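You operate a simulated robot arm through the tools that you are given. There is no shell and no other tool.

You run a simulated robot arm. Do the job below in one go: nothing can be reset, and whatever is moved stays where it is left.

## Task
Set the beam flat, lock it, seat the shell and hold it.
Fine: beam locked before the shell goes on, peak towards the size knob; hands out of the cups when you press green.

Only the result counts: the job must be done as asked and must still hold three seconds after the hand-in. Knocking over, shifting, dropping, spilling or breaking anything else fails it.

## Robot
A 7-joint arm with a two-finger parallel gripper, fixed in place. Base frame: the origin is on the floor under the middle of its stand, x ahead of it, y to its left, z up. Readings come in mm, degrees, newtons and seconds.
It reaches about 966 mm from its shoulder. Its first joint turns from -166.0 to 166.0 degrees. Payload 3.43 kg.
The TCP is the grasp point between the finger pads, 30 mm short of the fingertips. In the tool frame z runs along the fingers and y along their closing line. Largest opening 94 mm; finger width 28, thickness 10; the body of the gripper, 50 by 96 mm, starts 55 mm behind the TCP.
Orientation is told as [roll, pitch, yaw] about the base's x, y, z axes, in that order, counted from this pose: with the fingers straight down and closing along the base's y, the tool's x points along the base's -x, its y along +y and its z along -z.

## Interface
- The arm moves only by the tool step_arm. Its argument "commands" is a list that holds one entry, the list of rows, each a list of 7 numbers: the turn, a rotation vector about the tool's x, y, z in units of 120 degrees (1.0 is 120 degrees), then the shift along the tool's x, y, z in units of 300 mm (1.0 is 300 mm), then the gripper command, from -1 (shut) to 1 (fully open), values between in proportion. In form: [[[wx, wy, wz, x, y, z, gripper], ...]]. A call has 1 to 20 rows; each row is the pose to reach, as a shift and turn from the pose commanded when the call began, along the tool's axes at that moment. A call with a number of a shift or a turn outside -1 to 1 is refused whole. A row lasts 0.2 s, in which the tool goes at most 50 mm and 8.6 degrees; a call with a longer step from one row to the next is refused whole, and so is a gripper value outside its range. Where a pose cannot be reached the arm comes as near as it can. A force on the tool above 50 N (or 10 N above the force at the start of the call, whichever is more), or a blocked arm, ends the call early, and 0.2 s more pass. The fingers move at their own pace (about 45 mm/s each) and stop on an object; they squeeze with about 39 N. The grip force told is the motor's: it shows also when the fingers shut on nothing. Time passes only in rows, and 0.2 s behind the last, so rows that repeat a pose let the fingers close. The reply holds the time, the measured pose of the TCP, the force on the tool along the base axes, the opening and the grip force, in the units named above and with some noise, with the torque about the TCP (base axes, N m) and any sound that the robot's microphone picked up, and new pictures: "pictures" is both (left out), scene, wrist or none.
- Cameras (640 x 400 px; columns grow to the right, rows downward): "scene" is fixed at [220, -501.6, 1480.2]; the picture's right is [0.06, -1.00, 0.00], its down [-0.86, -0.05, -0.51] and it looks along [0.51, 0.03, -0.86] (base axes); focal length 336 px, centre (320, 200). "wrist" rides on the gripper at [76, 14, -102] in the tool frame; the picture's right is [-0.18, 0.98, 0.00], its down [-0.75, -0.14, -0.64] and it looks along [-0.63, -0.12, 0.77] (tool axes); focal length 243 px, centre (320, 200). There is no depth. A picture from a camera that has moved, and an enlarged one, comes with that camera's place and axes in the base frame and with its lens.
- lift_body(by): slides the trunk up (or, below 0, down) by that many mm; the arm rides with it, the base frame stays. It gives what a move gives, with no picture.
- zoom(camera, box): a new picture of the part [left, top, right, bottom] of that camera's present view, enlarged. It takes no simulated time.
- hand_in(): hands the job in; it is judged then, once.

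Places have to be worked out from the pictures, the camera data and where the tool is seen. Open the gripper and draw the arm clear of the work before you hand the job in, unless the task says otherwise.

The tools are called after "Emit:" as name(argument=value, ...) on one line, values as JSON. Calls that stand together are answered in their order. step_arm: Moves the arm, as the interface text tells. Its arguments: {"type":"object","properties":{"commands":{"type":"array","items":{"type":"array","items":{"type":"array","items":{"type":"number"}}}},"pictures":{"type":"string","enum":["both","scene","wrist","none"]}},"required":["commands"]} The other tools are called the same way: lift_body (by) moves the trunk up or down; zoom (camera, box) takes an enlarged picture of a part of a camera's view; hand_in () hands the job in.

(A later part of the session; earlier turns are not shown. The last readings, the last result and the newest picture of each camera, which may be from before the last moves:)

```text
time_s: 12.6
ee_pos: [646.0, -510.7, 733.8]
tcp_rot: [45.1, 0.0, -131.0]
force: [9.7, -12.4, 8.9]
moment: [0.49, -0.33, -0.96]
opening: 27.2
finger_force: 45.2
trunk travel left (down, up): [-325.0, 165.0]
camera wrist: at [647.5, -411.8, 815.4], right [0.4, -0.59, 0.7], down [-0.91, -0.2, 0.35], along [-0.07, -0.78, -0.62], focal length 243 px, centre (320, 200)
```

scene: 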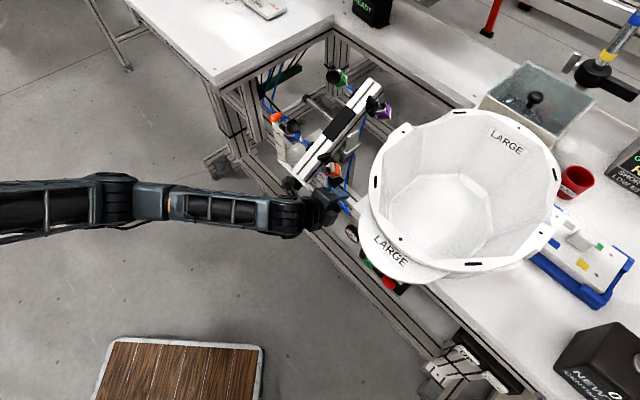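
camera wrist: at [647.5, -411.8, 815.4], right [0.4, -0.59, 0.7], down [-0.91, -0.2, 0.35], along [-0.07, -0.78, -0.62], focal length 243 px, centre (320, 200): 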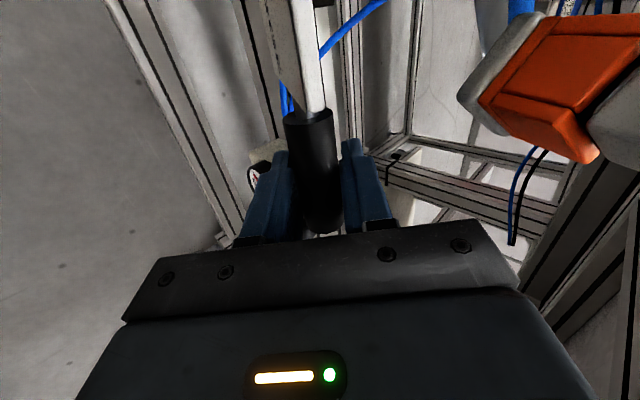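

Grip holds (27 mm opening). I raise the handle along its arc about the shaft (radius ≈184 mm), rotating the tool with the beam, by 15° first.

Emit:
step_arm(commands=[[[0.0208, 0, 0, 0, 0.0093, -0.025, -1], [0.0417, 0, 0, 0, 0.0196, -0.0497, -1], [0.0625, 0, 0, 0, 0.0308, -0.074, -1], [0.0833, 0, 0, 0, 0.043, -0.0977, -1], [0.1042, 0, 0, 0, 0.0565, -0.121, -1], [0.125, 0, 0, 0, 0.071, -0.1433, -1], [0.125, 0, 0, 0, 0.071, -0.1433, -1]]], pictures="both")

```text
time_s: 13.7
ee_pos: [632.5, -500.5, 757.4]
tcp_rot: [33.3, 0.2, -131.1]
force: [13.6, -14.4, -24.0]
moment: [0.14, -0.24, -1.54]
opening: 23.4
finger_force: 45.2
trunk travel left (down, up): [-325.0, 165.0]
stopped in row 5: the force on the tool passed its limit at 69 N (the readings are from after the stop); the commanded pose is now the measured one
camera wrist: at [648.1, -414.5, 850.3], right [0.5, -0.68, 0.54], down [-0.85, -0.26, 0.45], along [-0.17, -0.68, -0.71], focal length 243 px, centre (320, 200)
```

scene: 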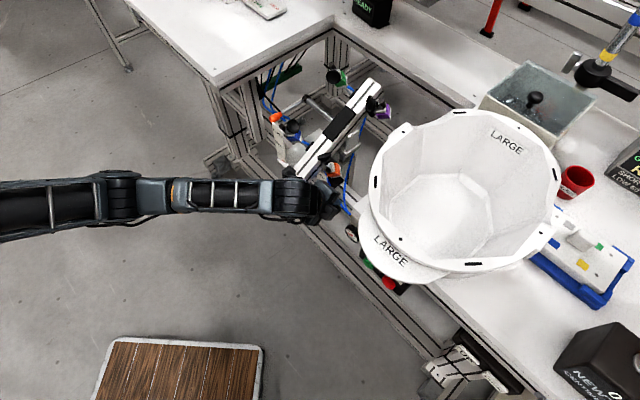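
wrist: 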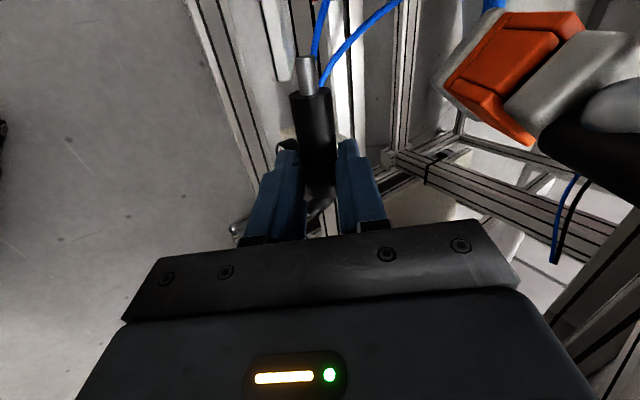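

The force limit tripped at 69 N and the opening shrank, so the handle resisted or slipped. I check whether the beam moved.

Emit:
zoom(camera="scene", box=[250, 100, 370, 230])

Emit:
zoom(camera="wrist", box=[210, 0, 420, 240])

Emit:
zoom(camera="scene", box=[265, 105, 325, 175])

```text
3.08 times, centred on (310, 165) of scene
camera zoom: at [220.0, -501.6, 1480.2], right [0.06, -1.0, 0.0], down [-0.86, -0.05, -0.51], along [0.51, 0.03, -0.86], focal length 1035 px, centre (351, 308)
```

zoom: 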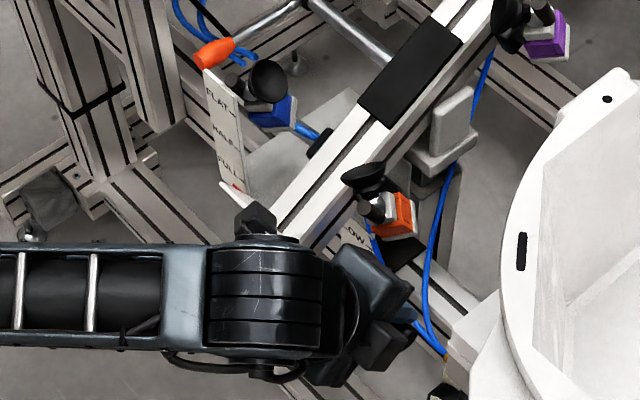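

```text
1.67 times, centred on (315, 120) of wrist
camera zoom: at [648.1, -414.5, 850.3], right [0.5, -0.68, 0.54], down [-0.85, -0.26, 0.45], along [-0.17, -0.68, -0.71], focal length 404 px, centre (328, 333)
```

zoom: 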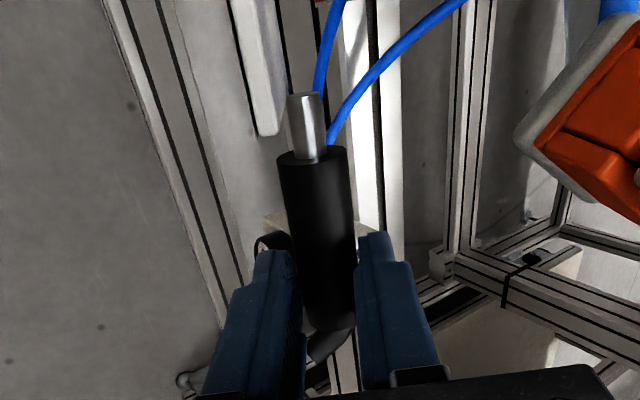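

```text
5.71 times, centred on (295, 140) of scene
camera zoom: at [220.0, -501.6, 1480.2], right [0.06, -1.0, 0.0], down [-0.86, -0.05, -0.51], along [0.51, 0.03, -0.86], focal length 1922 px, centre (463, 543)
```

zoom: 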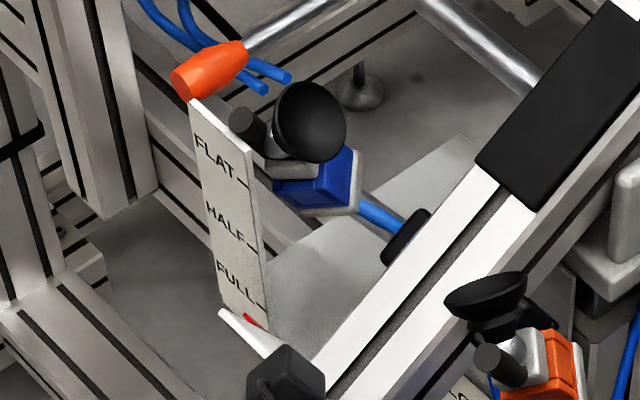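

The pointer is still at FULL, but the handle seems to have shifted relative to the plate. I zoom in to see how the handle attaches.

Emit:
zoom(camera="wrist", box=[250, 20, 370, 140])

Emit:
zoom(camera="scene", box=[300, 150, 370, 230])

```text
3.33 times, centred on (310, 80) of wrist
camera zoom: at [648.1, -414.5, 850.3], right [0.5, -0.68, 0.54], down [-0.85, -0.26, 0.45], along [-0.17, -0.68, -0.71], focal length 809 px, centre (353, 600)
```

zoom: 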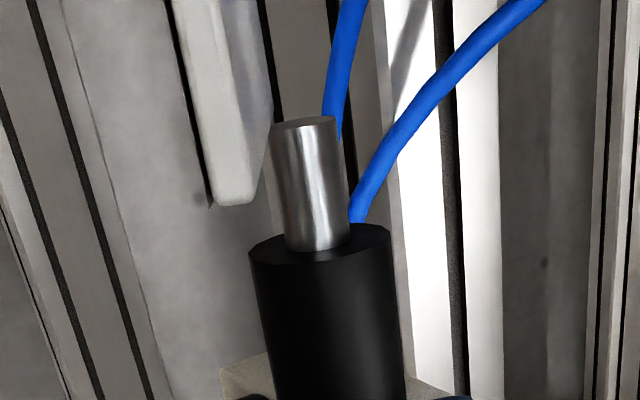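

```text
5.00 times, centred on (335, 190) of scene
camera zoom: at [220.0, -501.6, 1480.2], right [0.06, -1.0, 0.0], down [-0.86, -0.05, -0.51], along [0.51, 0.03, -0.86], focal length 1682 px, centre (245, 250)
```

zoom: 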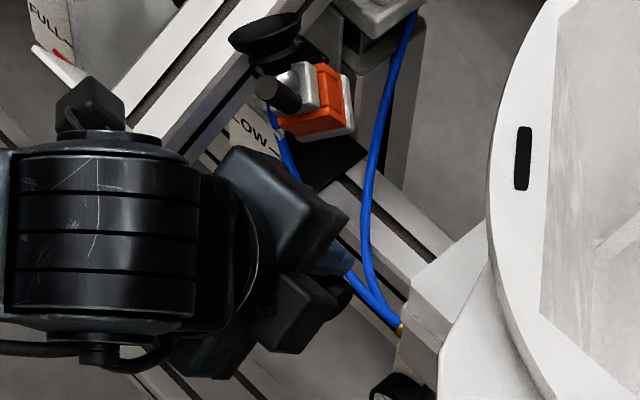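

I repeat the very same zoom on the pointer as at the start to detect any beam movement.

Emit:
zoom(camera="scene", box=[268, 138, 308, 163])

Emit:
zoom(camera="scene", box=[310, 55, 410, 120])

Emit:
zoom(camera="scene", box=[305, 158, 345, 183])

```text
16.00 times, centred on (288, 150) of scene
camera zoom: at [220.0, -501.6, 1480.2], right [0.06, -1.0, 0.0], down [-0.86, -0.05, -0.51], along [0.51, 0.03, -0.86], focal length 5382 px, centre (832, 992)
```

zoom: 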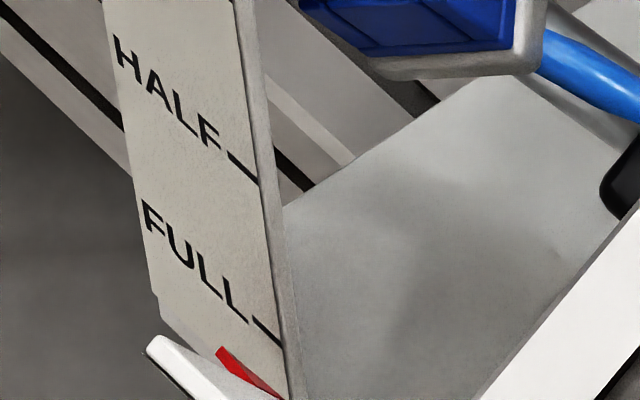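

```text
6.15 times, centred on (360, 88) of scene
camera zoom: at [220.0, -501.6, 1480.2], right [0.06, -1.0, 0.0], down [-0.86, -0.05, -0.51], along [0.51, 0.03, -0.86], focal length 2070 px, centre (74, 892)
```

zoom: 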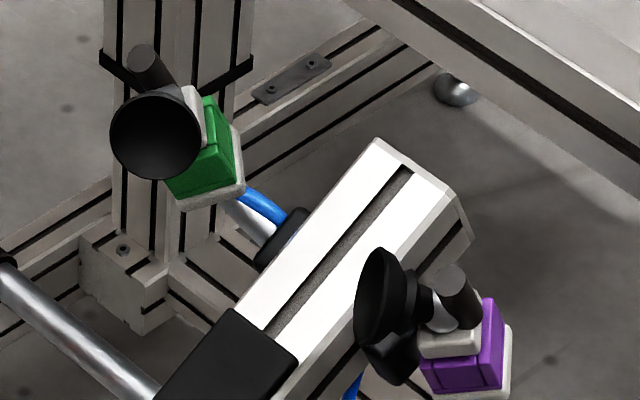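

```text
16.00 times, centred on (325, 170) of scene
camera zoom: at [220.0, -501.6, 1480.2], right [0.06, -1.0, 0.0], down [-0.86, -0.05, -0.51], along [0.51, 0.03, -0.86], focal length 5382 px, centre (240, 672)
```

zoom: 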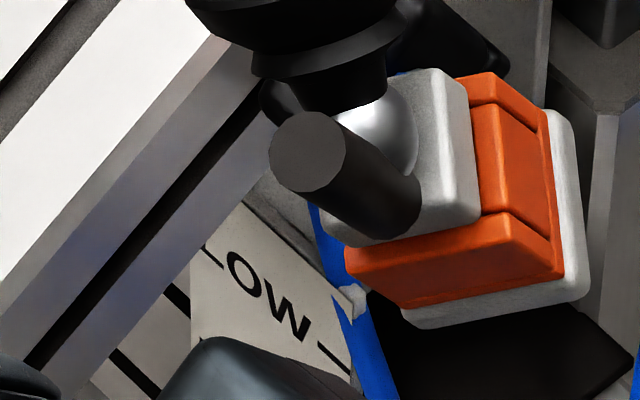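

The beam has not moved and the handle is at its old place: the fingers simply slid along it to the tips. So the beam is probably clamped now by the orange lever and must be released first. I open and back off.

Emit:
step_arm(commands=[[[0, 0, 0, 0, 0, 0, 0.3], [0, 0, 0, 0, 0, 0, 0.3], [0, 0, 0, 0, 0, -0.1, 0.3], [0, 0, 0, 0, 0, -0.25, 0.3], [0, 0, 0, 0, 0, -0.4, 0.3], [0, 0, 0, 0, 0, -0.4, 0.3]]], pictures="both")

```text
time_s: 15.1
ee_pos: [582.9, -457.8, 858.5]
tcp_rot: [33.5, 0.2, -131.0]
force: [-0.5, 0.1, 0.2]
moment: [-0.01, -0.02, -0.01]
opening: 61.2
finger_force: 0.1
trunk travel left (down, up): [-325.0, 165.0]
camera wrist: at [597.9, -370.6, 951.9], right [0.5, -0.68, 0.54], down [-0.85, -0.26, 0.46], along [-0.17, -0.69, -0.71], focal length 243 px, centre (320, 200)
```

scene: 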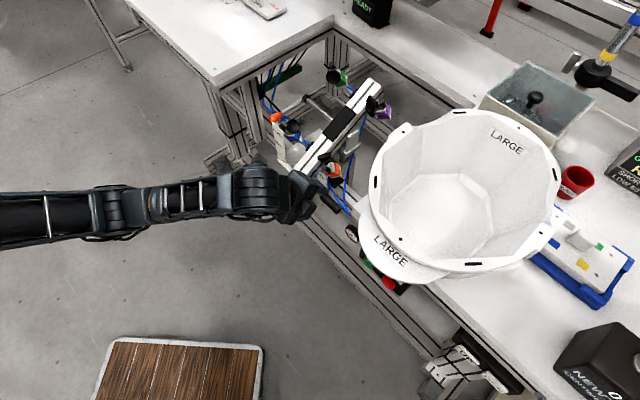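
wrist: 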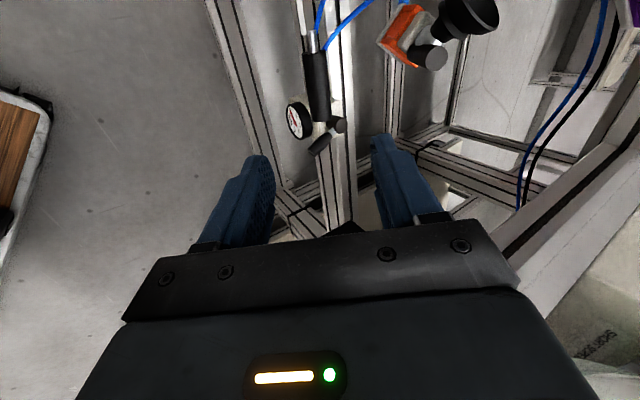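

I reposition to a frontal view of the fixture (tool in the radial plane, camera looking level along the beam) to understand lever, handle and scales.

Emit:
step_arm(commands=[[[-0.0068, -0.0068, -0.068, 0.025, -0.017, -0.0044, 0.3], [-0.0137, -0.0137, -0.1359, 0.0505, -0.0336, -0.0087, 0.3], [-0.0205, -0.0205, -0.2039, 0.0758, -0.0505, -0.0131, 0.3], [-0.0274, -0.0274, -0.2718, 0.1011, -0.0673, -0.0175, 0.3], [-0.0342, -0.0342, -0.3398, 0.1264, -0.0841, -0.0218, 0.3], [-0.0411, -0.0411, -0.4077, 0.1516, -0.1009, -0.0262, 0.3], [-0.0479, -0.0479, -0.4757, 0.1769, -0.1177, -0.0305, 0.3], [-0.0548, -0.0548, -0.5436, 0.2022, -0.1345, -0.0349, 0.3], [-0.0616, -0.0616, -0.6116, 0.2275, -0.1514, -0.0393, 0.3], [-0.0685, -0.0685, -0.6795, 0.2527, -0.1682, -0.0436, 0.3], [-0.0753, -0.0753, -0.7475, 0.278, -0.185, -0.048, 0.3], [-0.0753, -0.0753, -0.7475, 0.278, -0.185, -0.048, 0.3]]], pictures="both")

```text
time_s: 17.7
ee_pos: [595.9, -357.4, 840.2]
tcp_rot: [0.2, -44.9, -41.0]
force: [-0.5, 0.1, -0.2]
moment: [0.01, -0.03, -0.01]
opening: 61.3
finger_force: 0.1
trunk travel left (down, up): [-325.0, 165.0]
camera wrist: at [509.3, -264.6, 859.1], right [0.74, 0.66, 0.13], down [-0.03, -0.16, 0.99], along [0.67, -0.74, -0.1], focal length 243 px, centre (320, 200)
```

scene: 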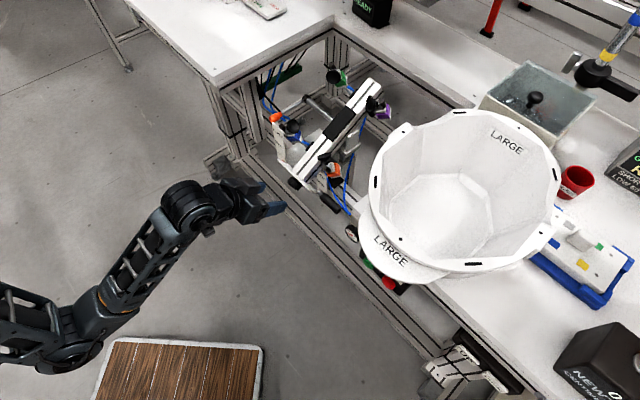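
wrist: 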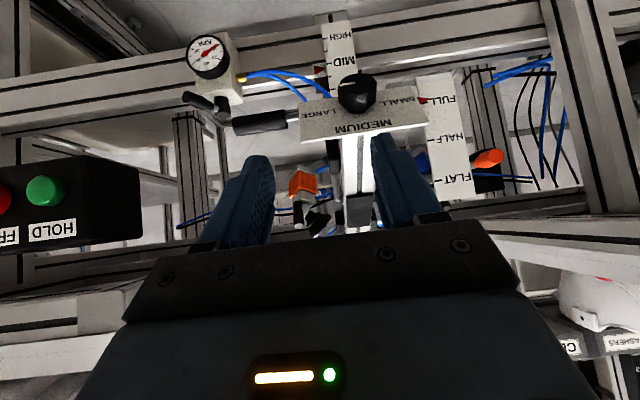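

Very useful: the plate carries SMALL/MEDIUM/LARGE around the knob. I zoom in.

Emit:
zoom(camera="wrist", box=[280, 60, 480, 220])

Emit:
zoom(camera="wrist", box=[295, 65, 395, 145])

Emit:
zoom(camera="wrist", box=[170, 10, 360, 140])

Emit:
zoom(camera="wrist", box=[400, 60, 540, 210])

Emit:
zoom(camera="wrist", box=[270, 130, 400, 235])

```text
2.50 times, centred on (380, 140) of wrist
camera zoom: at [509.3, -264.6, 859.1], right [0.74, 0.66, 0.13], down [-0.03, -0.16, 0.99], along [0.67, -0.74, -0.1], focal length 606 px, centre (170, 350)
```

zoom: 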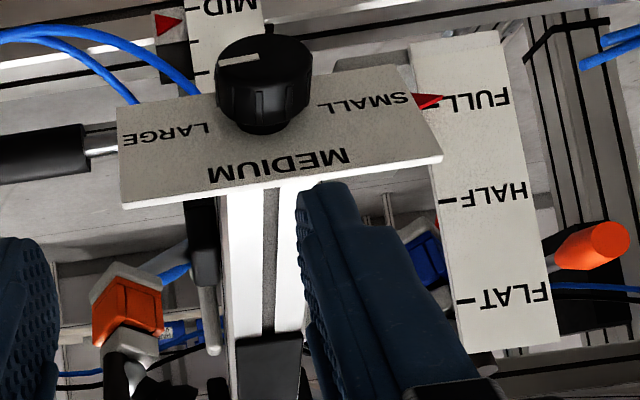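

```text
5.00 times, centred on (345, 105) of wrist
camera zoom: at [509.3, -264.6, 859.1], right [0.74, 0.66, 0.13], down [-0.03, -0.16, 0.99], along [0.67, -0.74, -0.1], focal length 1213 px, centre (195, 675)
```

zoom: 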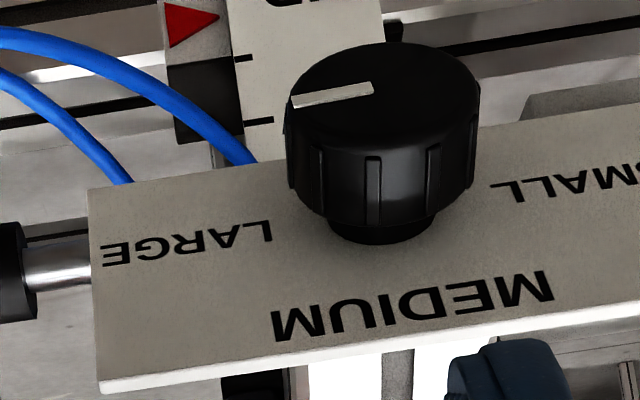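

```text
3.08 times, centred on (265, 75) of wrist
camera zoom: at [509.3, -264.6, 859.1], right [0.74, 0.66, 0.13], down [-0.03, -0.16, 0.99], along [0.67, -0.74, -0.1], focal length 746 px, centre (489, 585)
```

zoom: 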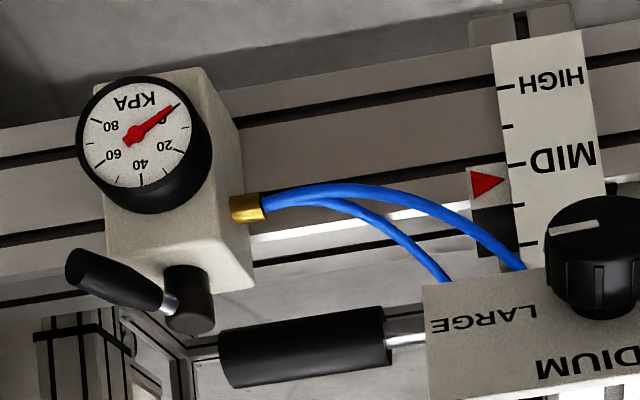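

```text
2.67 times, centred on (470, 135) of wrist
camera zoom: at [509.3, -264.6, 859.1], right [0.74, 0.66, 0.13], down [-0.03, -0.16, 0.99], along [0.67, -0.74, -0.1], focal length 647 px, centre (-80, 373)
```

zoom: 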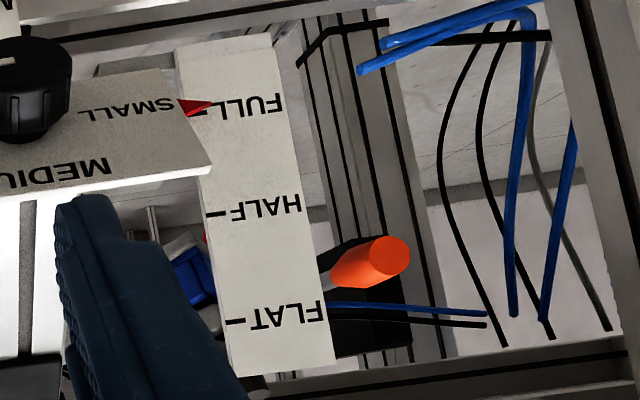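

```text
3.81 times, centred on (335, 182) of wrist
camera zoom: at [509.3, -264.6, 859.1], right [0.74, 0.66, 0.13], down [-0.03, -0.16, 0.99], along [0.67, -0.74, -0.1], focal length 924 px, centre (263, 267)
```

zoom: 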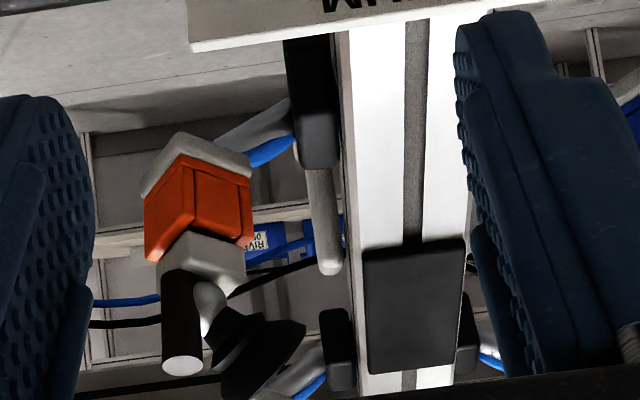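

The size knob already points to LARGE, and the tilt pointer is at FULL. The orange lever is horizontal, tip ≈(868,-337,804). I move to a viewing/pre-grasp place up and in front of that lever, narrowing the fingers to 40 mm.

Emit:
step_arm(commands=[[[-0.0059, 0, -0.0059, -0.069, 0.101, 0.024, -0.15], [-0.0118, 0, -0.0118, -0.137, 0.201, 0.048, -0.15], [-0.0177, 0, -0.0177, -0.206, 0.302, 0.072, -0.15], [-0.0235, 0, -0.0235, -0.275, 0.403, 0.096, -0.15], [-0.0294, 0, -0.0294, -0.343, 0.503, 0.12, -0.15], [-0.0353, 0, -0.0353, -0.412, 0.604, 0.144, -0.15], [-0.0353, 0, -0.0353, -0.412, 0.604, 0.144, -0.15]]], pictures="both")

```text
time_s: 19.3
ee_pos: [802.2, -299.1, 897.1]
tcp_rot: [0.2, -45.0, -35.1]
force: [0.1, 0.2, -0.9]
moment: [-0.02, 0.01, 0.02]
opening: 40.2
finger_force: 0.1
trunk travel left (down, up): [-325.0, 165.0]
camera wrist: at [707.4, -214.2, 916.0], right [0.67, 0.73, 0.13], down [-0.02, -0.16, 0.99], along [0.74, -0.66, -0.1], focal length 243 px, centre (320, 200)
```

scene: 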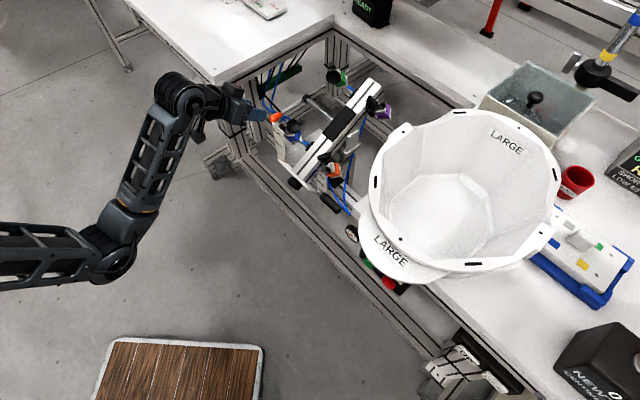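
wrist: 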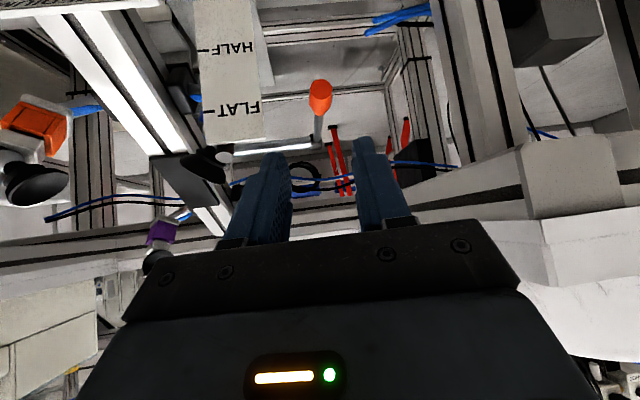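

The lever is centred ahead of the fingers. I zoom in to look at the lever, collar and any markings.

Emit:
zoom(camera="wrist", box=[240, 50, 400, 200])

Emit:
zoom(camera="wrist", box=[280, 70, 360, 150])

Emit:
zoom(camera="wrist", box=[0, 0, 240, 260])

```text
2.67 times, centred on (320, 125) of wrist
camera zoom: at [707.4, -214.2, 916.0], right [0.67, 0.73, 0.13], down [-0.02, -0.16, 0.99], along [0.74, -0.66, -0.1], focal length 647 px, centre (320, 400)
```

zoom: 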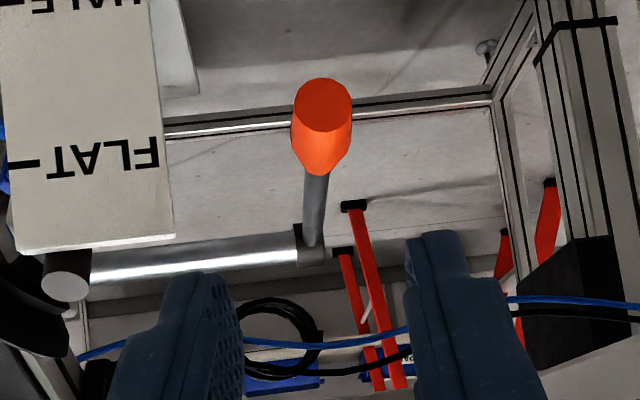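

```text
5.00 times, centred on (320, 110) of wrist
camera zoom: at [707.4, -214.2, 916.0], right [0.67, 0.73, 0.13], down [-0.02, -0.16, 0.99], along [0.74, -0.66, -0.1], focal length 1213 px, centre (320, 650)
```

zoom: 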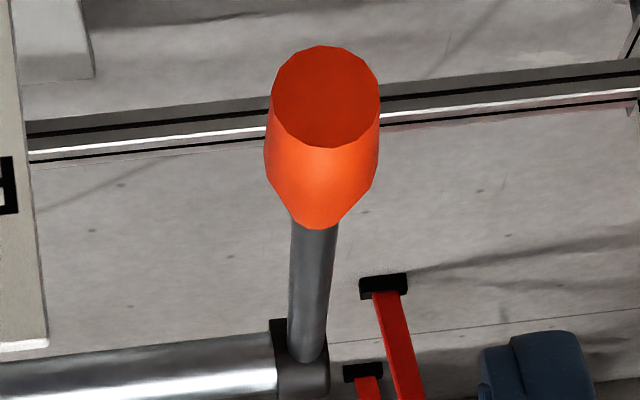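

```text
1.54 times, centred on (120, 130) of wrist
camera zoom: at [707.4, -214.2, 916.0], right [0.67, 0.73, 0.13], down [-0.02, -0.16, 0.99], along [0.74, -0.66, -0.1], focal length 373 px, centre (628, 308)
```

zoom: 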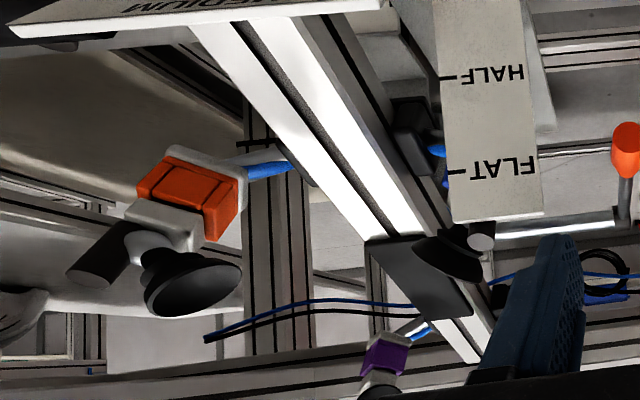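

No marking on the lever. I test which way it turns: first closed fingertips just above the orange handle, then press down gently in small steps.

Emit:
step_arm(commands=[[[0, 0, 0, 0, 0, 0, -1], [0, 0, 0, -0.0463, 0, 0.073, -1], [0, 0, 0, -0.0927, 0, 0.146, -1], [0, 0, 0, -0.139, 0, 0.219, -1], [0, 0, 0, -0.139, 0, 0.219, -1]]], pictures="both")

```text
time_s: 20.5
ee_pos: [866.7, -343.1, 879.6]
tcp_rot: [0.2, -45.0, -35.2]
force: [-0.3, -0.4, 0.4]
moment: [0.02, 0.02, -0.01]
opening: 0.0
finger_force: 33.2
trunk travel left (down, up): [-325.0, 165.0]
camera wrist: at [769.7, -259.3, 898.4], right [0.67, 0.73, 0.13], down [-0.02, -0.16, 0.99], along [0.74, -0.66, -0.1], focal length 243 px, centre (320, 200)
```

scene: 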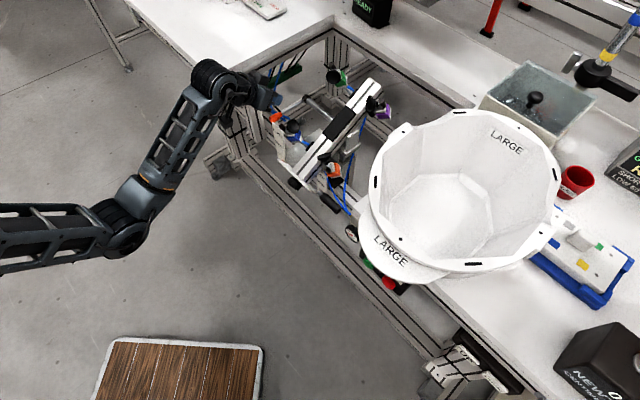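
wrist: 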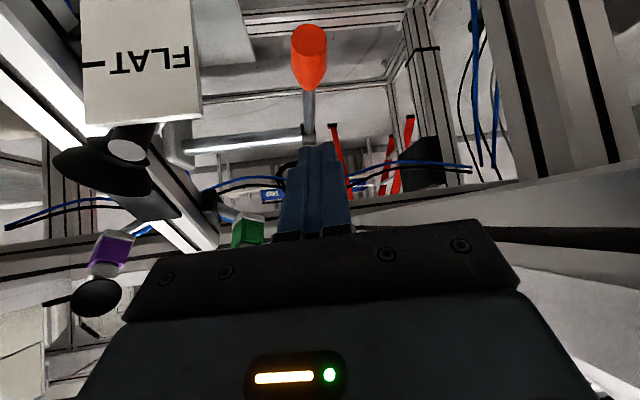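

The handle is a few mm to the right of the fingertips; I shift 5 mm and descend in 5 mm steps until contact, then press a little.

Emit:
step_arm(commands=[[[0, 0, 0, 0.0118, -0.0167, 0.0118, -1], [0, 0, 0, 0.0236, -0.0167, 0.0236, -1], [0, 0, 0, 0.0354, -0.0167, 0.0354, -1], [0, 0, 0, 0.0471, -0.0167, 0.0471, -1], [0, 0, 0, 0.0589, -0.0167, 0.0589, -1], [0, 0, 0, 0.0707, -0.0167, 0.0707, -1], [0, 0, 0, 0.0825, -0.0167, 0.0825, -1], [0, 0, 0, 0.0943, -0.0167, 0.0943, -1], [0, 0, 0, 0.106, -0.0167, 0.106, -1], [0, 0, 0, 0.1178, -0.0167, 0.1178, -1]]], pictures="both")

```text
time_s: 22.7
ee_pos: [863.8, -346.3, 830.5]
tcp_rot: [0.1, -44.9, -35.1]
force: [-2.4, -0.5, 2.1]
moment: [0.0, -0.02, 0.03]
opening: 0.0
finger_force: 32.9
trunk travel left (down, up): [-325.0, 165.0]
camera wrist: at [767.5, -262.8, 848.5], right [0.67, 0.73, 0.13], down [-0.02, -0.16, 0.99], along [0.74, -0.66, -0.1], focal length 243 px, centre (320, 200)
```

scene: 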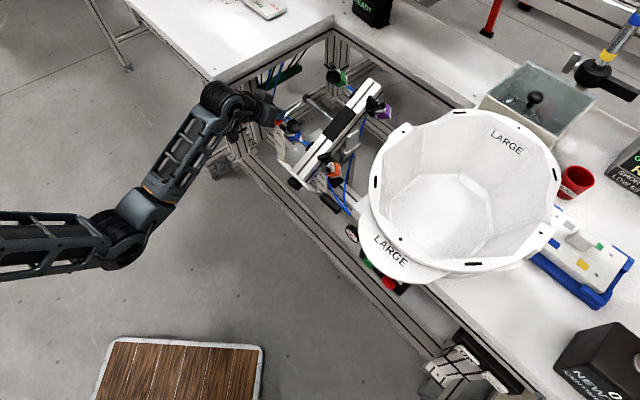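
wrist: 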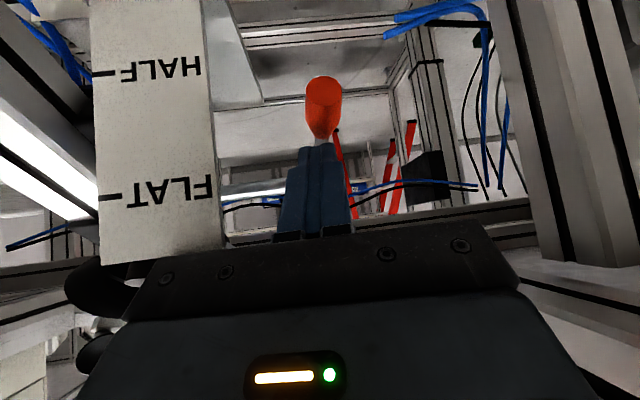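

The lever handle moved down under only ~2 N, so it swings downward easily. To push it further without touching the scale with the gripper body, I lift off a little and steepen the tool.

Emit:
step_arm(commands=[[[0, 0, 0, -0.085, -0.002, -0.057, -1], [0, 0.052, 0, -0.085, -0.002, -0.057, -1], [0, 0.104, 0, -0.085, -0.002, -0.057, -1], [0, 0.156, 0, -0.085, -0.002, -0.057, -1], [0, 0.208, 0, -0.085, -0.002, -0.057, -1], [0, 0.208, 0, -0.085, -0.002, -0.057, -1]]], pictures="both")

```text
time_s: 24.1
ee_pos: [867.9, -350.5, 860.6]
tcp_rot: [0.2, -20.0, -35.0]
force: [0.6, 0.2, -0.5]
moment: [-0.01, 0.0, 0.0]
opening: 0.0
finger_force: 32.9
trunk travel left (down, up): [-325.0, 165.0]
camera wrist: at [788.0, -278.3, 930.3], right [0.7, 0.71, 0.07], down [0.32, -0.4, 0.86], along [0.63, -0.59, -0.51], focal length 243 px, centre (320, 200)
```

scene: 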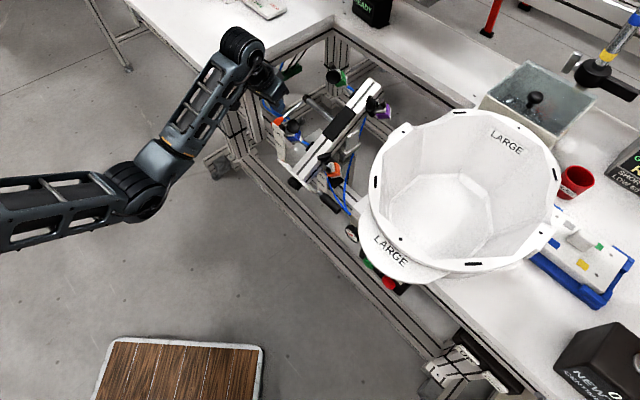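
wrist: 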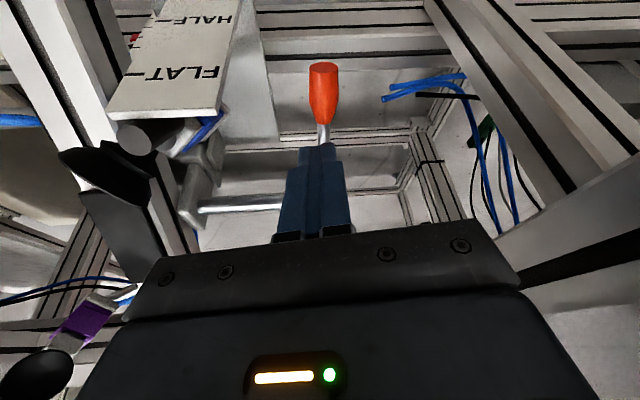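

The lever now sits ~18° below horizontal and stays there. I push it further down along its arc to about 45°, watching for force or sound.

Emit:
step_arm(commands=[[[0, 0, 0, 0.0163, 0, 0.052, -1], [0, 0, 0, 0.0327, -0.0007, 0.1043, -1], [0, 0, 0, 0.035, -0.0014, 0.13, -1], [0, 0, 0, 0.0375, -0.002, 0.155, -1], [0, 0, 0, 0.0387, -0.0027, 0.179, -1], [0, 0, 0, 0.036, -0.0038, 0.204, -1], [0, 0, 0, 0.031, -0.005, 0.228, -1], [0, 0, 0, 0.026, -0.0063, 0.252, -1], [0, 0, 0, 0.026, -0.0063, 0.252, -1]]], pictures="both")

```text
time_s: 26.1
ee_pos: [880.9, -362.0, 786.4]
tcp_rot: [0.2, -20.0, -35.2]
force: [-1.7, 0.5, 1.4]
moment: [0.01, 0.02, -0.01]
opening: 0.0
finger_force: 32.7
trunk travel left (down, up): [-325.0, 165.0]
camera wrist: at [800.9, -290.4, 857.1], right [0.71, 0.71, 0.07], down [0.32, -0.4, 0.86], along [0.63, -0.59, -0.5], focal length 243 px, centre (320, 200)
```

scene: 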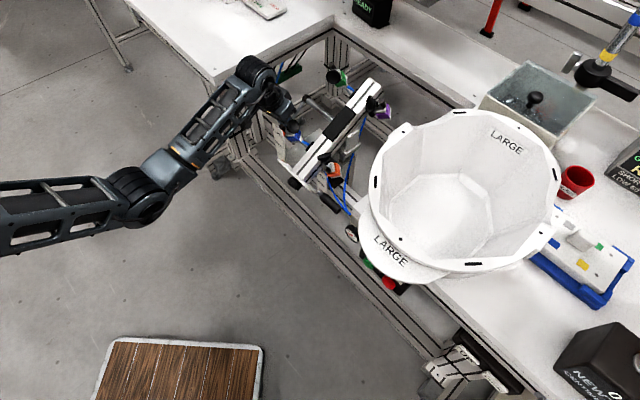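
wrist: 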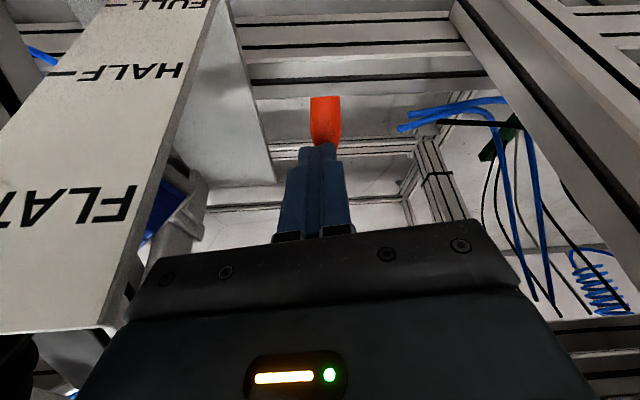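

Still moving with only ~2 N. I continue along the arc toward ~75°.

Emit:
step_arm(commands=[[[0, 0, 0, -0.018, -0.003, 0.034, -1], [0, 0, 0, -0.036, -0.006, 0.0673, -1], [0, 0, 0, -0.052, -0.008, 0.087, -1], [0, 0, 0, -0.068, -0.0105, 0.106, -1], [0, 0, 0, -0.0833, -0.0127, 0.1243, -1], [0, 0, 0, -0.0833, -0.0127, 0.1243, -1]]], pictures="both")

```text
time_s: 26.5
ee_pos: [881.6, -363.8, 785.9]
tcp_rot: [0.1, -19.5, -35.0]
force: [-27.2, 16.7, 25.0]
moment: [0.07, 0.13, 0.06]
opening: 0.2
finger_force: 33.0
trunk travel left (down, up): [-325.0, 165.0]
stopped in row 1: the force on the tool passed its limit at 71 N (the readings are from after the stop); the commanded pose is now the measured one
camera wrist: at [802.6, -291.6, 856.7], right [0.71, 0.71, 0.06], down [0.32, -0.4, 0.86], along [0.63, -0.58, -0.51], focal length 243 px, centre (320, 200)
```

scene: 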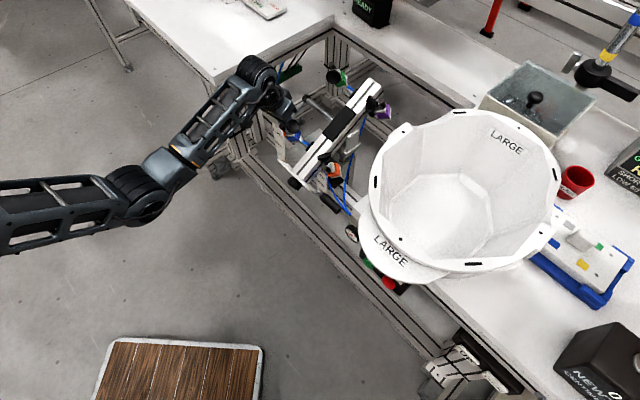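
wrist: 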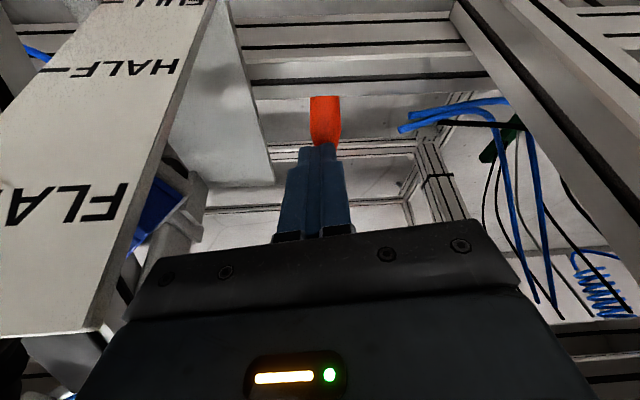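

A hard stop at the lower end (lever ≈45° down), no sound. I retreat up and back from the lever and will try whether the beam is free now.

Emit:
step_arm(commands=[[[0, 0, 0, -0.0457, 0, -0.1253, -1], [0, 0, 0, -0.0287, 0, -0.273, -1], [0, 0, 0, 0.031, 0, -0.402, -1], [0, 0, 0, 0.145, 0, -0.479, -1], [0, 0, 0, 0.302, 0, -0.536, -1], [0, 0, 0, 0.459, 0, -0.593, -1], [0, 0, 0, 0.459, 0, -0.593, -1]]], pictures="both")

Emit:
zoom(camera="scene", box=[240, 60, 360, 180])

```text
refused: row 5 steps farther than a row can; nothing moved
```

```text
3.33 times, centred on (300, 120) of scene
camera zoom: at [220.0, -501.6, 1480.2], right [0.06, -1.0, 0.0], down [-0.86, -0.05, -0.51], along [0.51, 0.03, -0.86], focal length 1121 px, centre (387, 467)
```

zoom: 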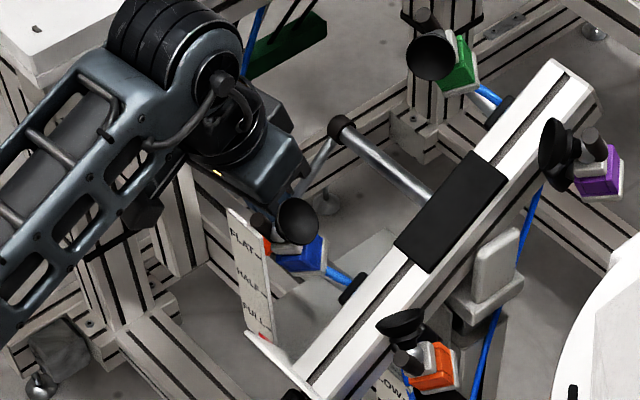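

One step was slightly too long; I resend the retreat with shorter steps.

Emit:
step_arm(commands=[[[0, 0, 0, -0.0457, 0, -0.1253, -1], [0, 0, 0, -0.0287, 0, -0.25, -1], [0, 0, 0, 0.01, 0, -0.36, -1], [0, 0, 0, 0.08, 0, -0.44, -1], [0, 0, 0, 0.2, 0, -0.5, -1], [0, 0, 0, 0.33, 0, -0.54, -1], [0, 0, 0, 0.459, 0, -0.593, -1], [0, 0, 0, 0.459, 0, -0.593, -1]]], pictures="both")

```text
time_s: 28.3
ee_pos: [726.5, -257.4, 902.8]
tcp_rot: [0.2, -19.6, -35.0]
force: [0.1, -0.4, 0.7]
moment: [-0.01, -0.01, -0.01]
opening: 0.1
finger_force: 32.9
trunk travel left (down, up): [-325.0, 165.0]
camera wrist: at [647.8, -185.6, 973.5], right [0.71, 0.71, 0.06], down [0.32, -0.4, 0.86], along [0.63, -0.58, -0.51], focal length 243 px, centre (320, 200)
```

scene: 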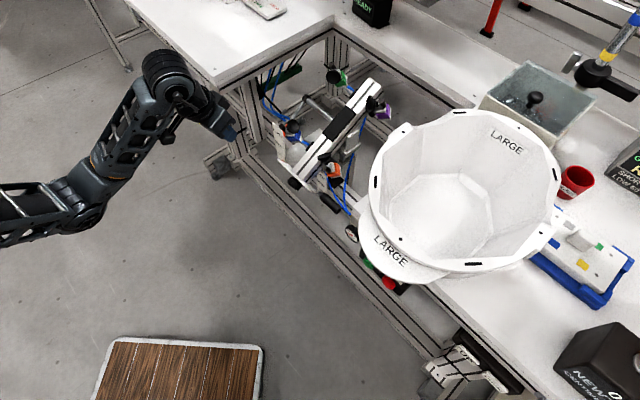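
wrist: 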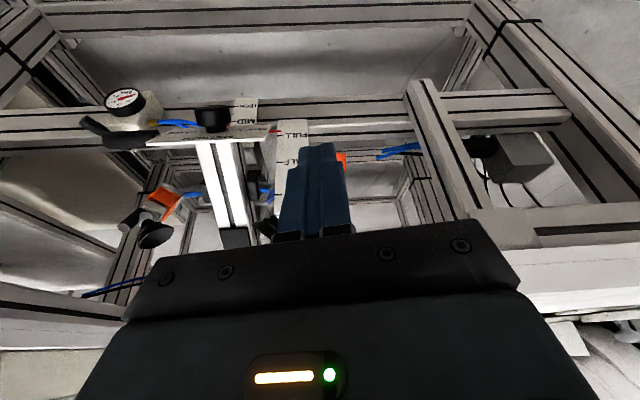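

Emit:
zoom(camera="scene", box=[255, 80, 345, 170])

Emit:
zoom(camera="wrist", box=[80, 70, 420, 260])

```text
4.44 times, centred on (300, 125) of scene
camera zoom: at [220.0, -501.6, 1480.2], right [0.06, -1.0, 0.0], down [-0.86, -0.05, -0.51], along [0.51, 0.03, -0.86], focal length 1495 px, centre (409, 533)
```

zoom: 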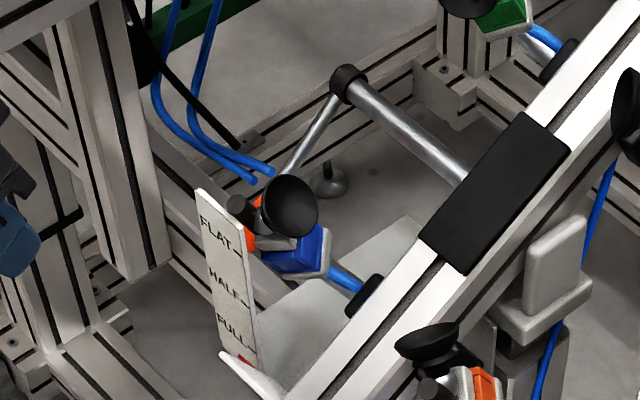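

```text
1.88 times, centred on (250, 165) of wrist
camera zoom: at [647.8, -185.6, 973.5], right [0.71, 0.71, 0.06], down [0.32, -0.4, 0.86], along [0.63, -0.58, -0.51], focal length 457 px, centre (452, 266)
```

zoom: 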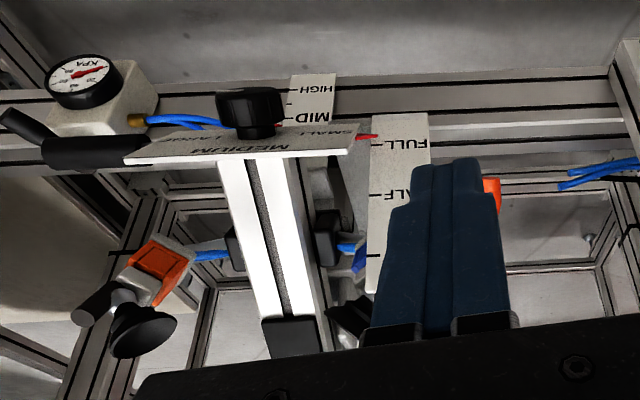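

The lever now hangs ~45° down. I turn the tool back to the handle-grasp orientation and go to the handle pre-grasp point.

Emit:
step_arm(commands=[[[-0.012, -0.0156, 0.0649, 0.0059, -0.068, 0.0164, 0.3], [-0.024, -0.0312, 0.1298, 0.0118, -0.136, 0.0328, 0.3], [-0.036, -0.0467, 0.1948, 0.0178, -0.204, 0.0493, 0.3], [-0.048, -0.0623, 0.2597, 0.0237, -0.272, 0.0657, 0.3], [-0.06, -0.0779, 0.3246, 0.0296, -0.34, 0.0821, 0.3], [-0.072, -0.0935, 0.3895, 0.0355, -0.408, 0.0985, 0.3], [-0.084, -0.1091, 0.4544, 0.0414, -0.476, 0.1149, 0.3], [-0.096, -0.1247, 0.5193, 0.0473, -0.544, 0.1313, 0.3], [-0.108, -0.1403, 0.5843, 0.0533, -0.612, 0.1478, 0.3], [-0.12, -0.1558, 0.6492, 0.0592, -0.68, 0.1642, 0.3], [-0.132, -0.1714, 0.7141, 0.0651, -0.748, 0.1806, 0.3], [-0.144, -0.187, 0.779, 0.071, -0.816, 0.197, 0.3], [-0.144, -0.187, 0.779, 0.071, -0.816, 0.197, 0.3]]], pictures="wrist")

```text
time_s: 31.1
ee_pos: [588.1, -457.1, 841.4]
tcp_rot: [44.6, 0.2, -131.0]
force: [-0.1, 0.3, 0.6]
moment: [0.03, 0.02, -0.02]
opening: 61.2
finger_force: 0.1
trunk travel left (down, up): [-325.0, 165.0]
camera wrist: at [590.8, -360.1, 924.0], right [0.41, -0.6, 0.69], down [-0.91, -0.21, 0.36], along [-0.07, -0.77, -0.63], focal length 243 px, centre (320, 200)
```

wrist: 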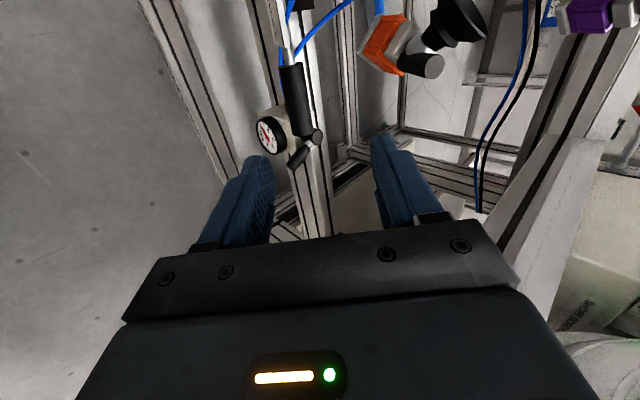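

I advance onto the handle again, deeper between the fingers this time, then close.

Emit:
step_arm(commands=[[[0, 0, 0, 0.0107, -0.03, 0.08, 0.3], [0, 0, 0, 0.0107, -0.0593, 0.16, 0.3], [0, 0, 0, 0.0107, -0.0593, 0.26, 0.3], [0, 0, 0, 0.0107, -0.0593, 0.36, 0.3], [0, 0, 0, 0.0107, -0.0593, 0.43, 0.3], [0, 0, 0, 0.0107, -0.0593, 0.472, 0.3], [0, 0, 0, 0.0107, -0.0593, 0.472, 0.3]]], pictures="wrist")

```text
time_s: 32.7
ee_pos: [655.3, -512.5, 727.4]
tcp_rot: [44.6, 0.1, -131.0]
force: [-0.4, 0.1, -0.5]
moment: [-0.01, -0.01, 0.01]
opening: 60.9
finger_force: 0.1
trunk travel left (down, up): [-325.0, 165.0]
camera wrist: at [657.8, -414.0, 810.0], right [0.41, -0.6, 0.69], down [-0.91, -0.21, 0.36], along [-0.07, -0.77, -0.63], focal length 243 px, centre (320, 200)
```

wrist: 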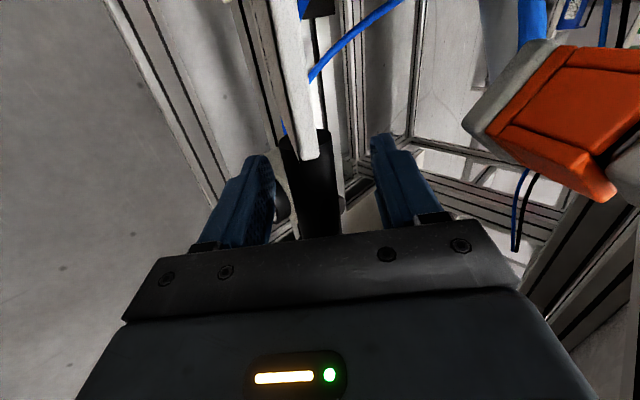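

Emit:
step_arm(commands=[[[0, 0, 0, 0, 0, 0.0, -1], [0, 0, 0, 0, 0, 0.0, -1], [0, 0, 0, 0, 0, 0.0, -1], [0, 0, 0, 0, 0, 0.0, -1], [0, 0, 0, 0, 0, 0.0, -1]]], pictures="none")

```text
time_s: 33.9
ee_pos: [655.3, -510.1, 725.1]
tcp_rot: [44.5, 0.2, -130.9]
force: [-5.9, 10.7, -8.8]
moment: [0.33, -0.66, -0.82]
opening: 27.2
finger_force: 45.4
trunk travel left (down, up): [-325.0, 165.0]
```

Gripped. I lift along the arc by 7.5° as a test of whether the beam is free.

Emit:
step_arm(commands=[[[0.0104, 0, 0, 0, 0.0035, -0.0122, -1], [0.0208, 0, 0, 0, 0.007, -0.0243, -1], [0.0313, 0, 0, 0, 0.011, -0.0363, -1], [0.0417, 0, 0, 0, 0.0153, -0.0483, -1], [0.0521, 0, 0, 0, 0.02, -0.0603, -1], [0.0625, 0, 0, 0, 0.025, -0.0723, -1]]], pictures="scene")

Emit:
zoom(camera="scene", box=[255, 80, 345, 170])

```text
time_s: 35.3
ee_pos: [647.3, -504.0, 748.2]
tcp_rot: [36.9, 0.1, -130.9]
force: [-22.0, 23.1, -17.0]
moment: [0.19, -0.56, -0.92]
opening: 27.6
finger_force: 45.6
trunk travel left (down, up): [-325.0, 165.0]
```

scene: 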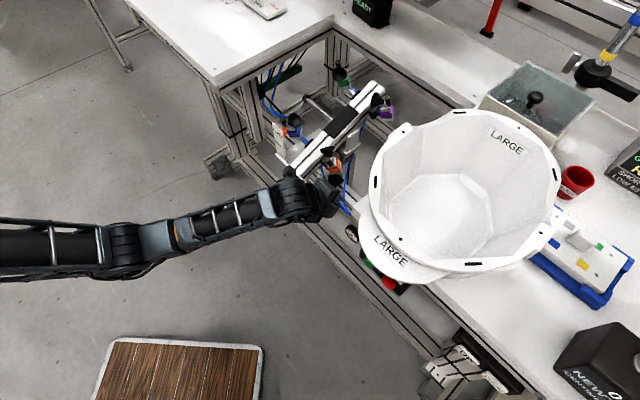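

```text
4.44 times, centred on (300, 125) of scene
camera zoom: at [220.0, -501.6, 1480.2], right [0.06, -1.0, 0.0], down [-0.86, -0.05, -0.51], along [0.51, 0.03, -0.86], focal length 1495 px, centre (409, 533)
```

zoom: 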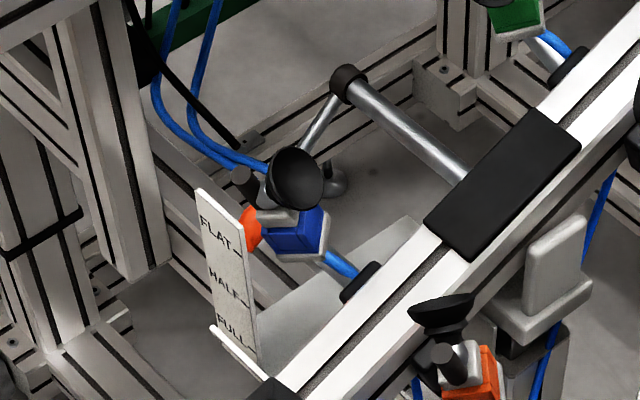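

The beam rises: lever down = free, so lever back up (horizontal) = locked. There is a side load toward the front, so I ease the path by 4 mm toward the front and read the force.

Emit:
step_arm(commands=[[[0, 0, 0, 0, -0.0107, -0.008, -1], [0, 0, 0, 0, -0.0107, -0.008, -1]]], pictures="none")

```text
time_s: 35.9
ee_pos: [645.6, -502.6, 752.0]
tcp_rot: [37.5, 0.0, -131.0]
force: [-2.3, -6.7, -3.0]
moment: [0.26, -0.24, -1.02]
opening: 27.4
finger_force: 45.1
trunk travel left (down, up): [-325.0, 165.0]
```

Force is now near zero and the measured path agrees with a pivot at w≈982, z≈811. I continue lifting along the arc by another 15°.

Emit:
step_arm(commands=[[[0.0208, 0, 0, 0, 0.0083, -0.024, -1], [0.0417, 0, 0, 0, 0.0177, -0.0477, -1], [0.0625, 0, 0, 0, 0.028, -0.071, -1], [0.0833, 0, 0, 0, 0.0397, -0.0937, -1], [0.1042, 0, 0, 0, 0.0517, -0.116, -1], [0.125, 0, 0, 0, 0.0653, -0.1377, -1], [0.125, 0, 0, 0, 0.0653, -0.1377, -1]]], pictures="both")

Emit:
zoom(camera="scene", box=[255, 80, 345, 170])

```text
time_s: 37.5
ee_pos: [640.4, -497.3, 793.3]
tcp_rot: [22.1, 0.0, -130.8]
force: [20.2, -19.7, -4.8]
moment: [0.58, -0.07, -0.97]
opening: 27.8
finger_force: 45.5
trunk travel left (down, up): [-325.0, 165.0]
camera wrist: at [669.3, -422.5, 893.4], right [0.57, -0.74, 0.37], down [-0.78, -0.33, 0.54], along [-0.28, -0.59, -0.76], focal length 243 px, centre (320, 200)
```

scene: 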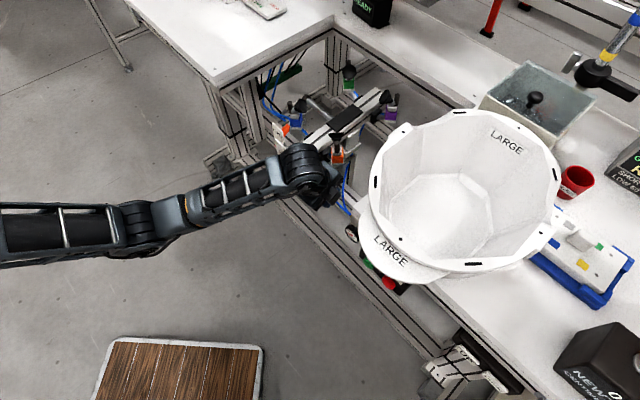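
wrist: 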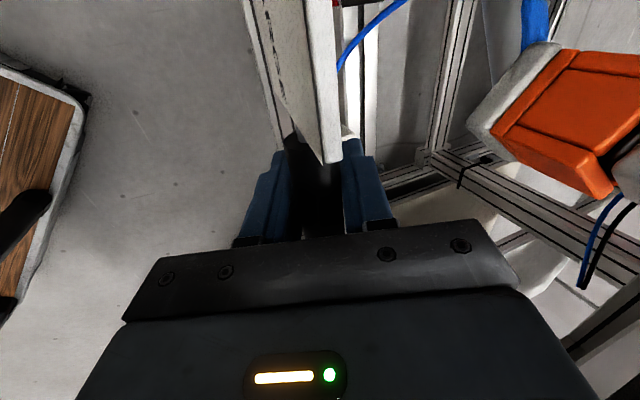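

```text
4.44 times, centred on (300, 125) of scene
camera zoom: at [220.0, -501.6, 1480.2], right [0.06, -1.0, 0.0], down [-0.86, -0.05, -0.51], along [0.51, 0.03, -0.86], focal length 1495 px, centre (409, 533)
```

zoom: 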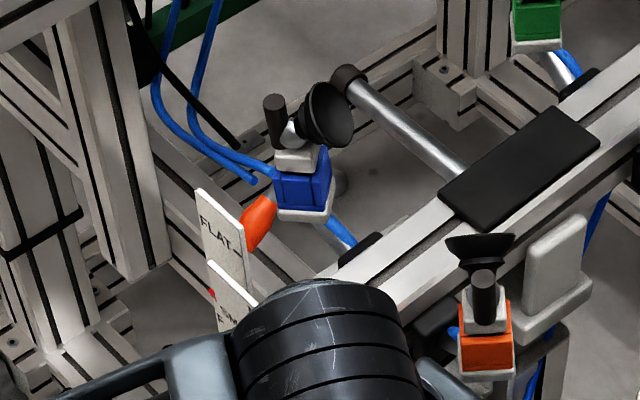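

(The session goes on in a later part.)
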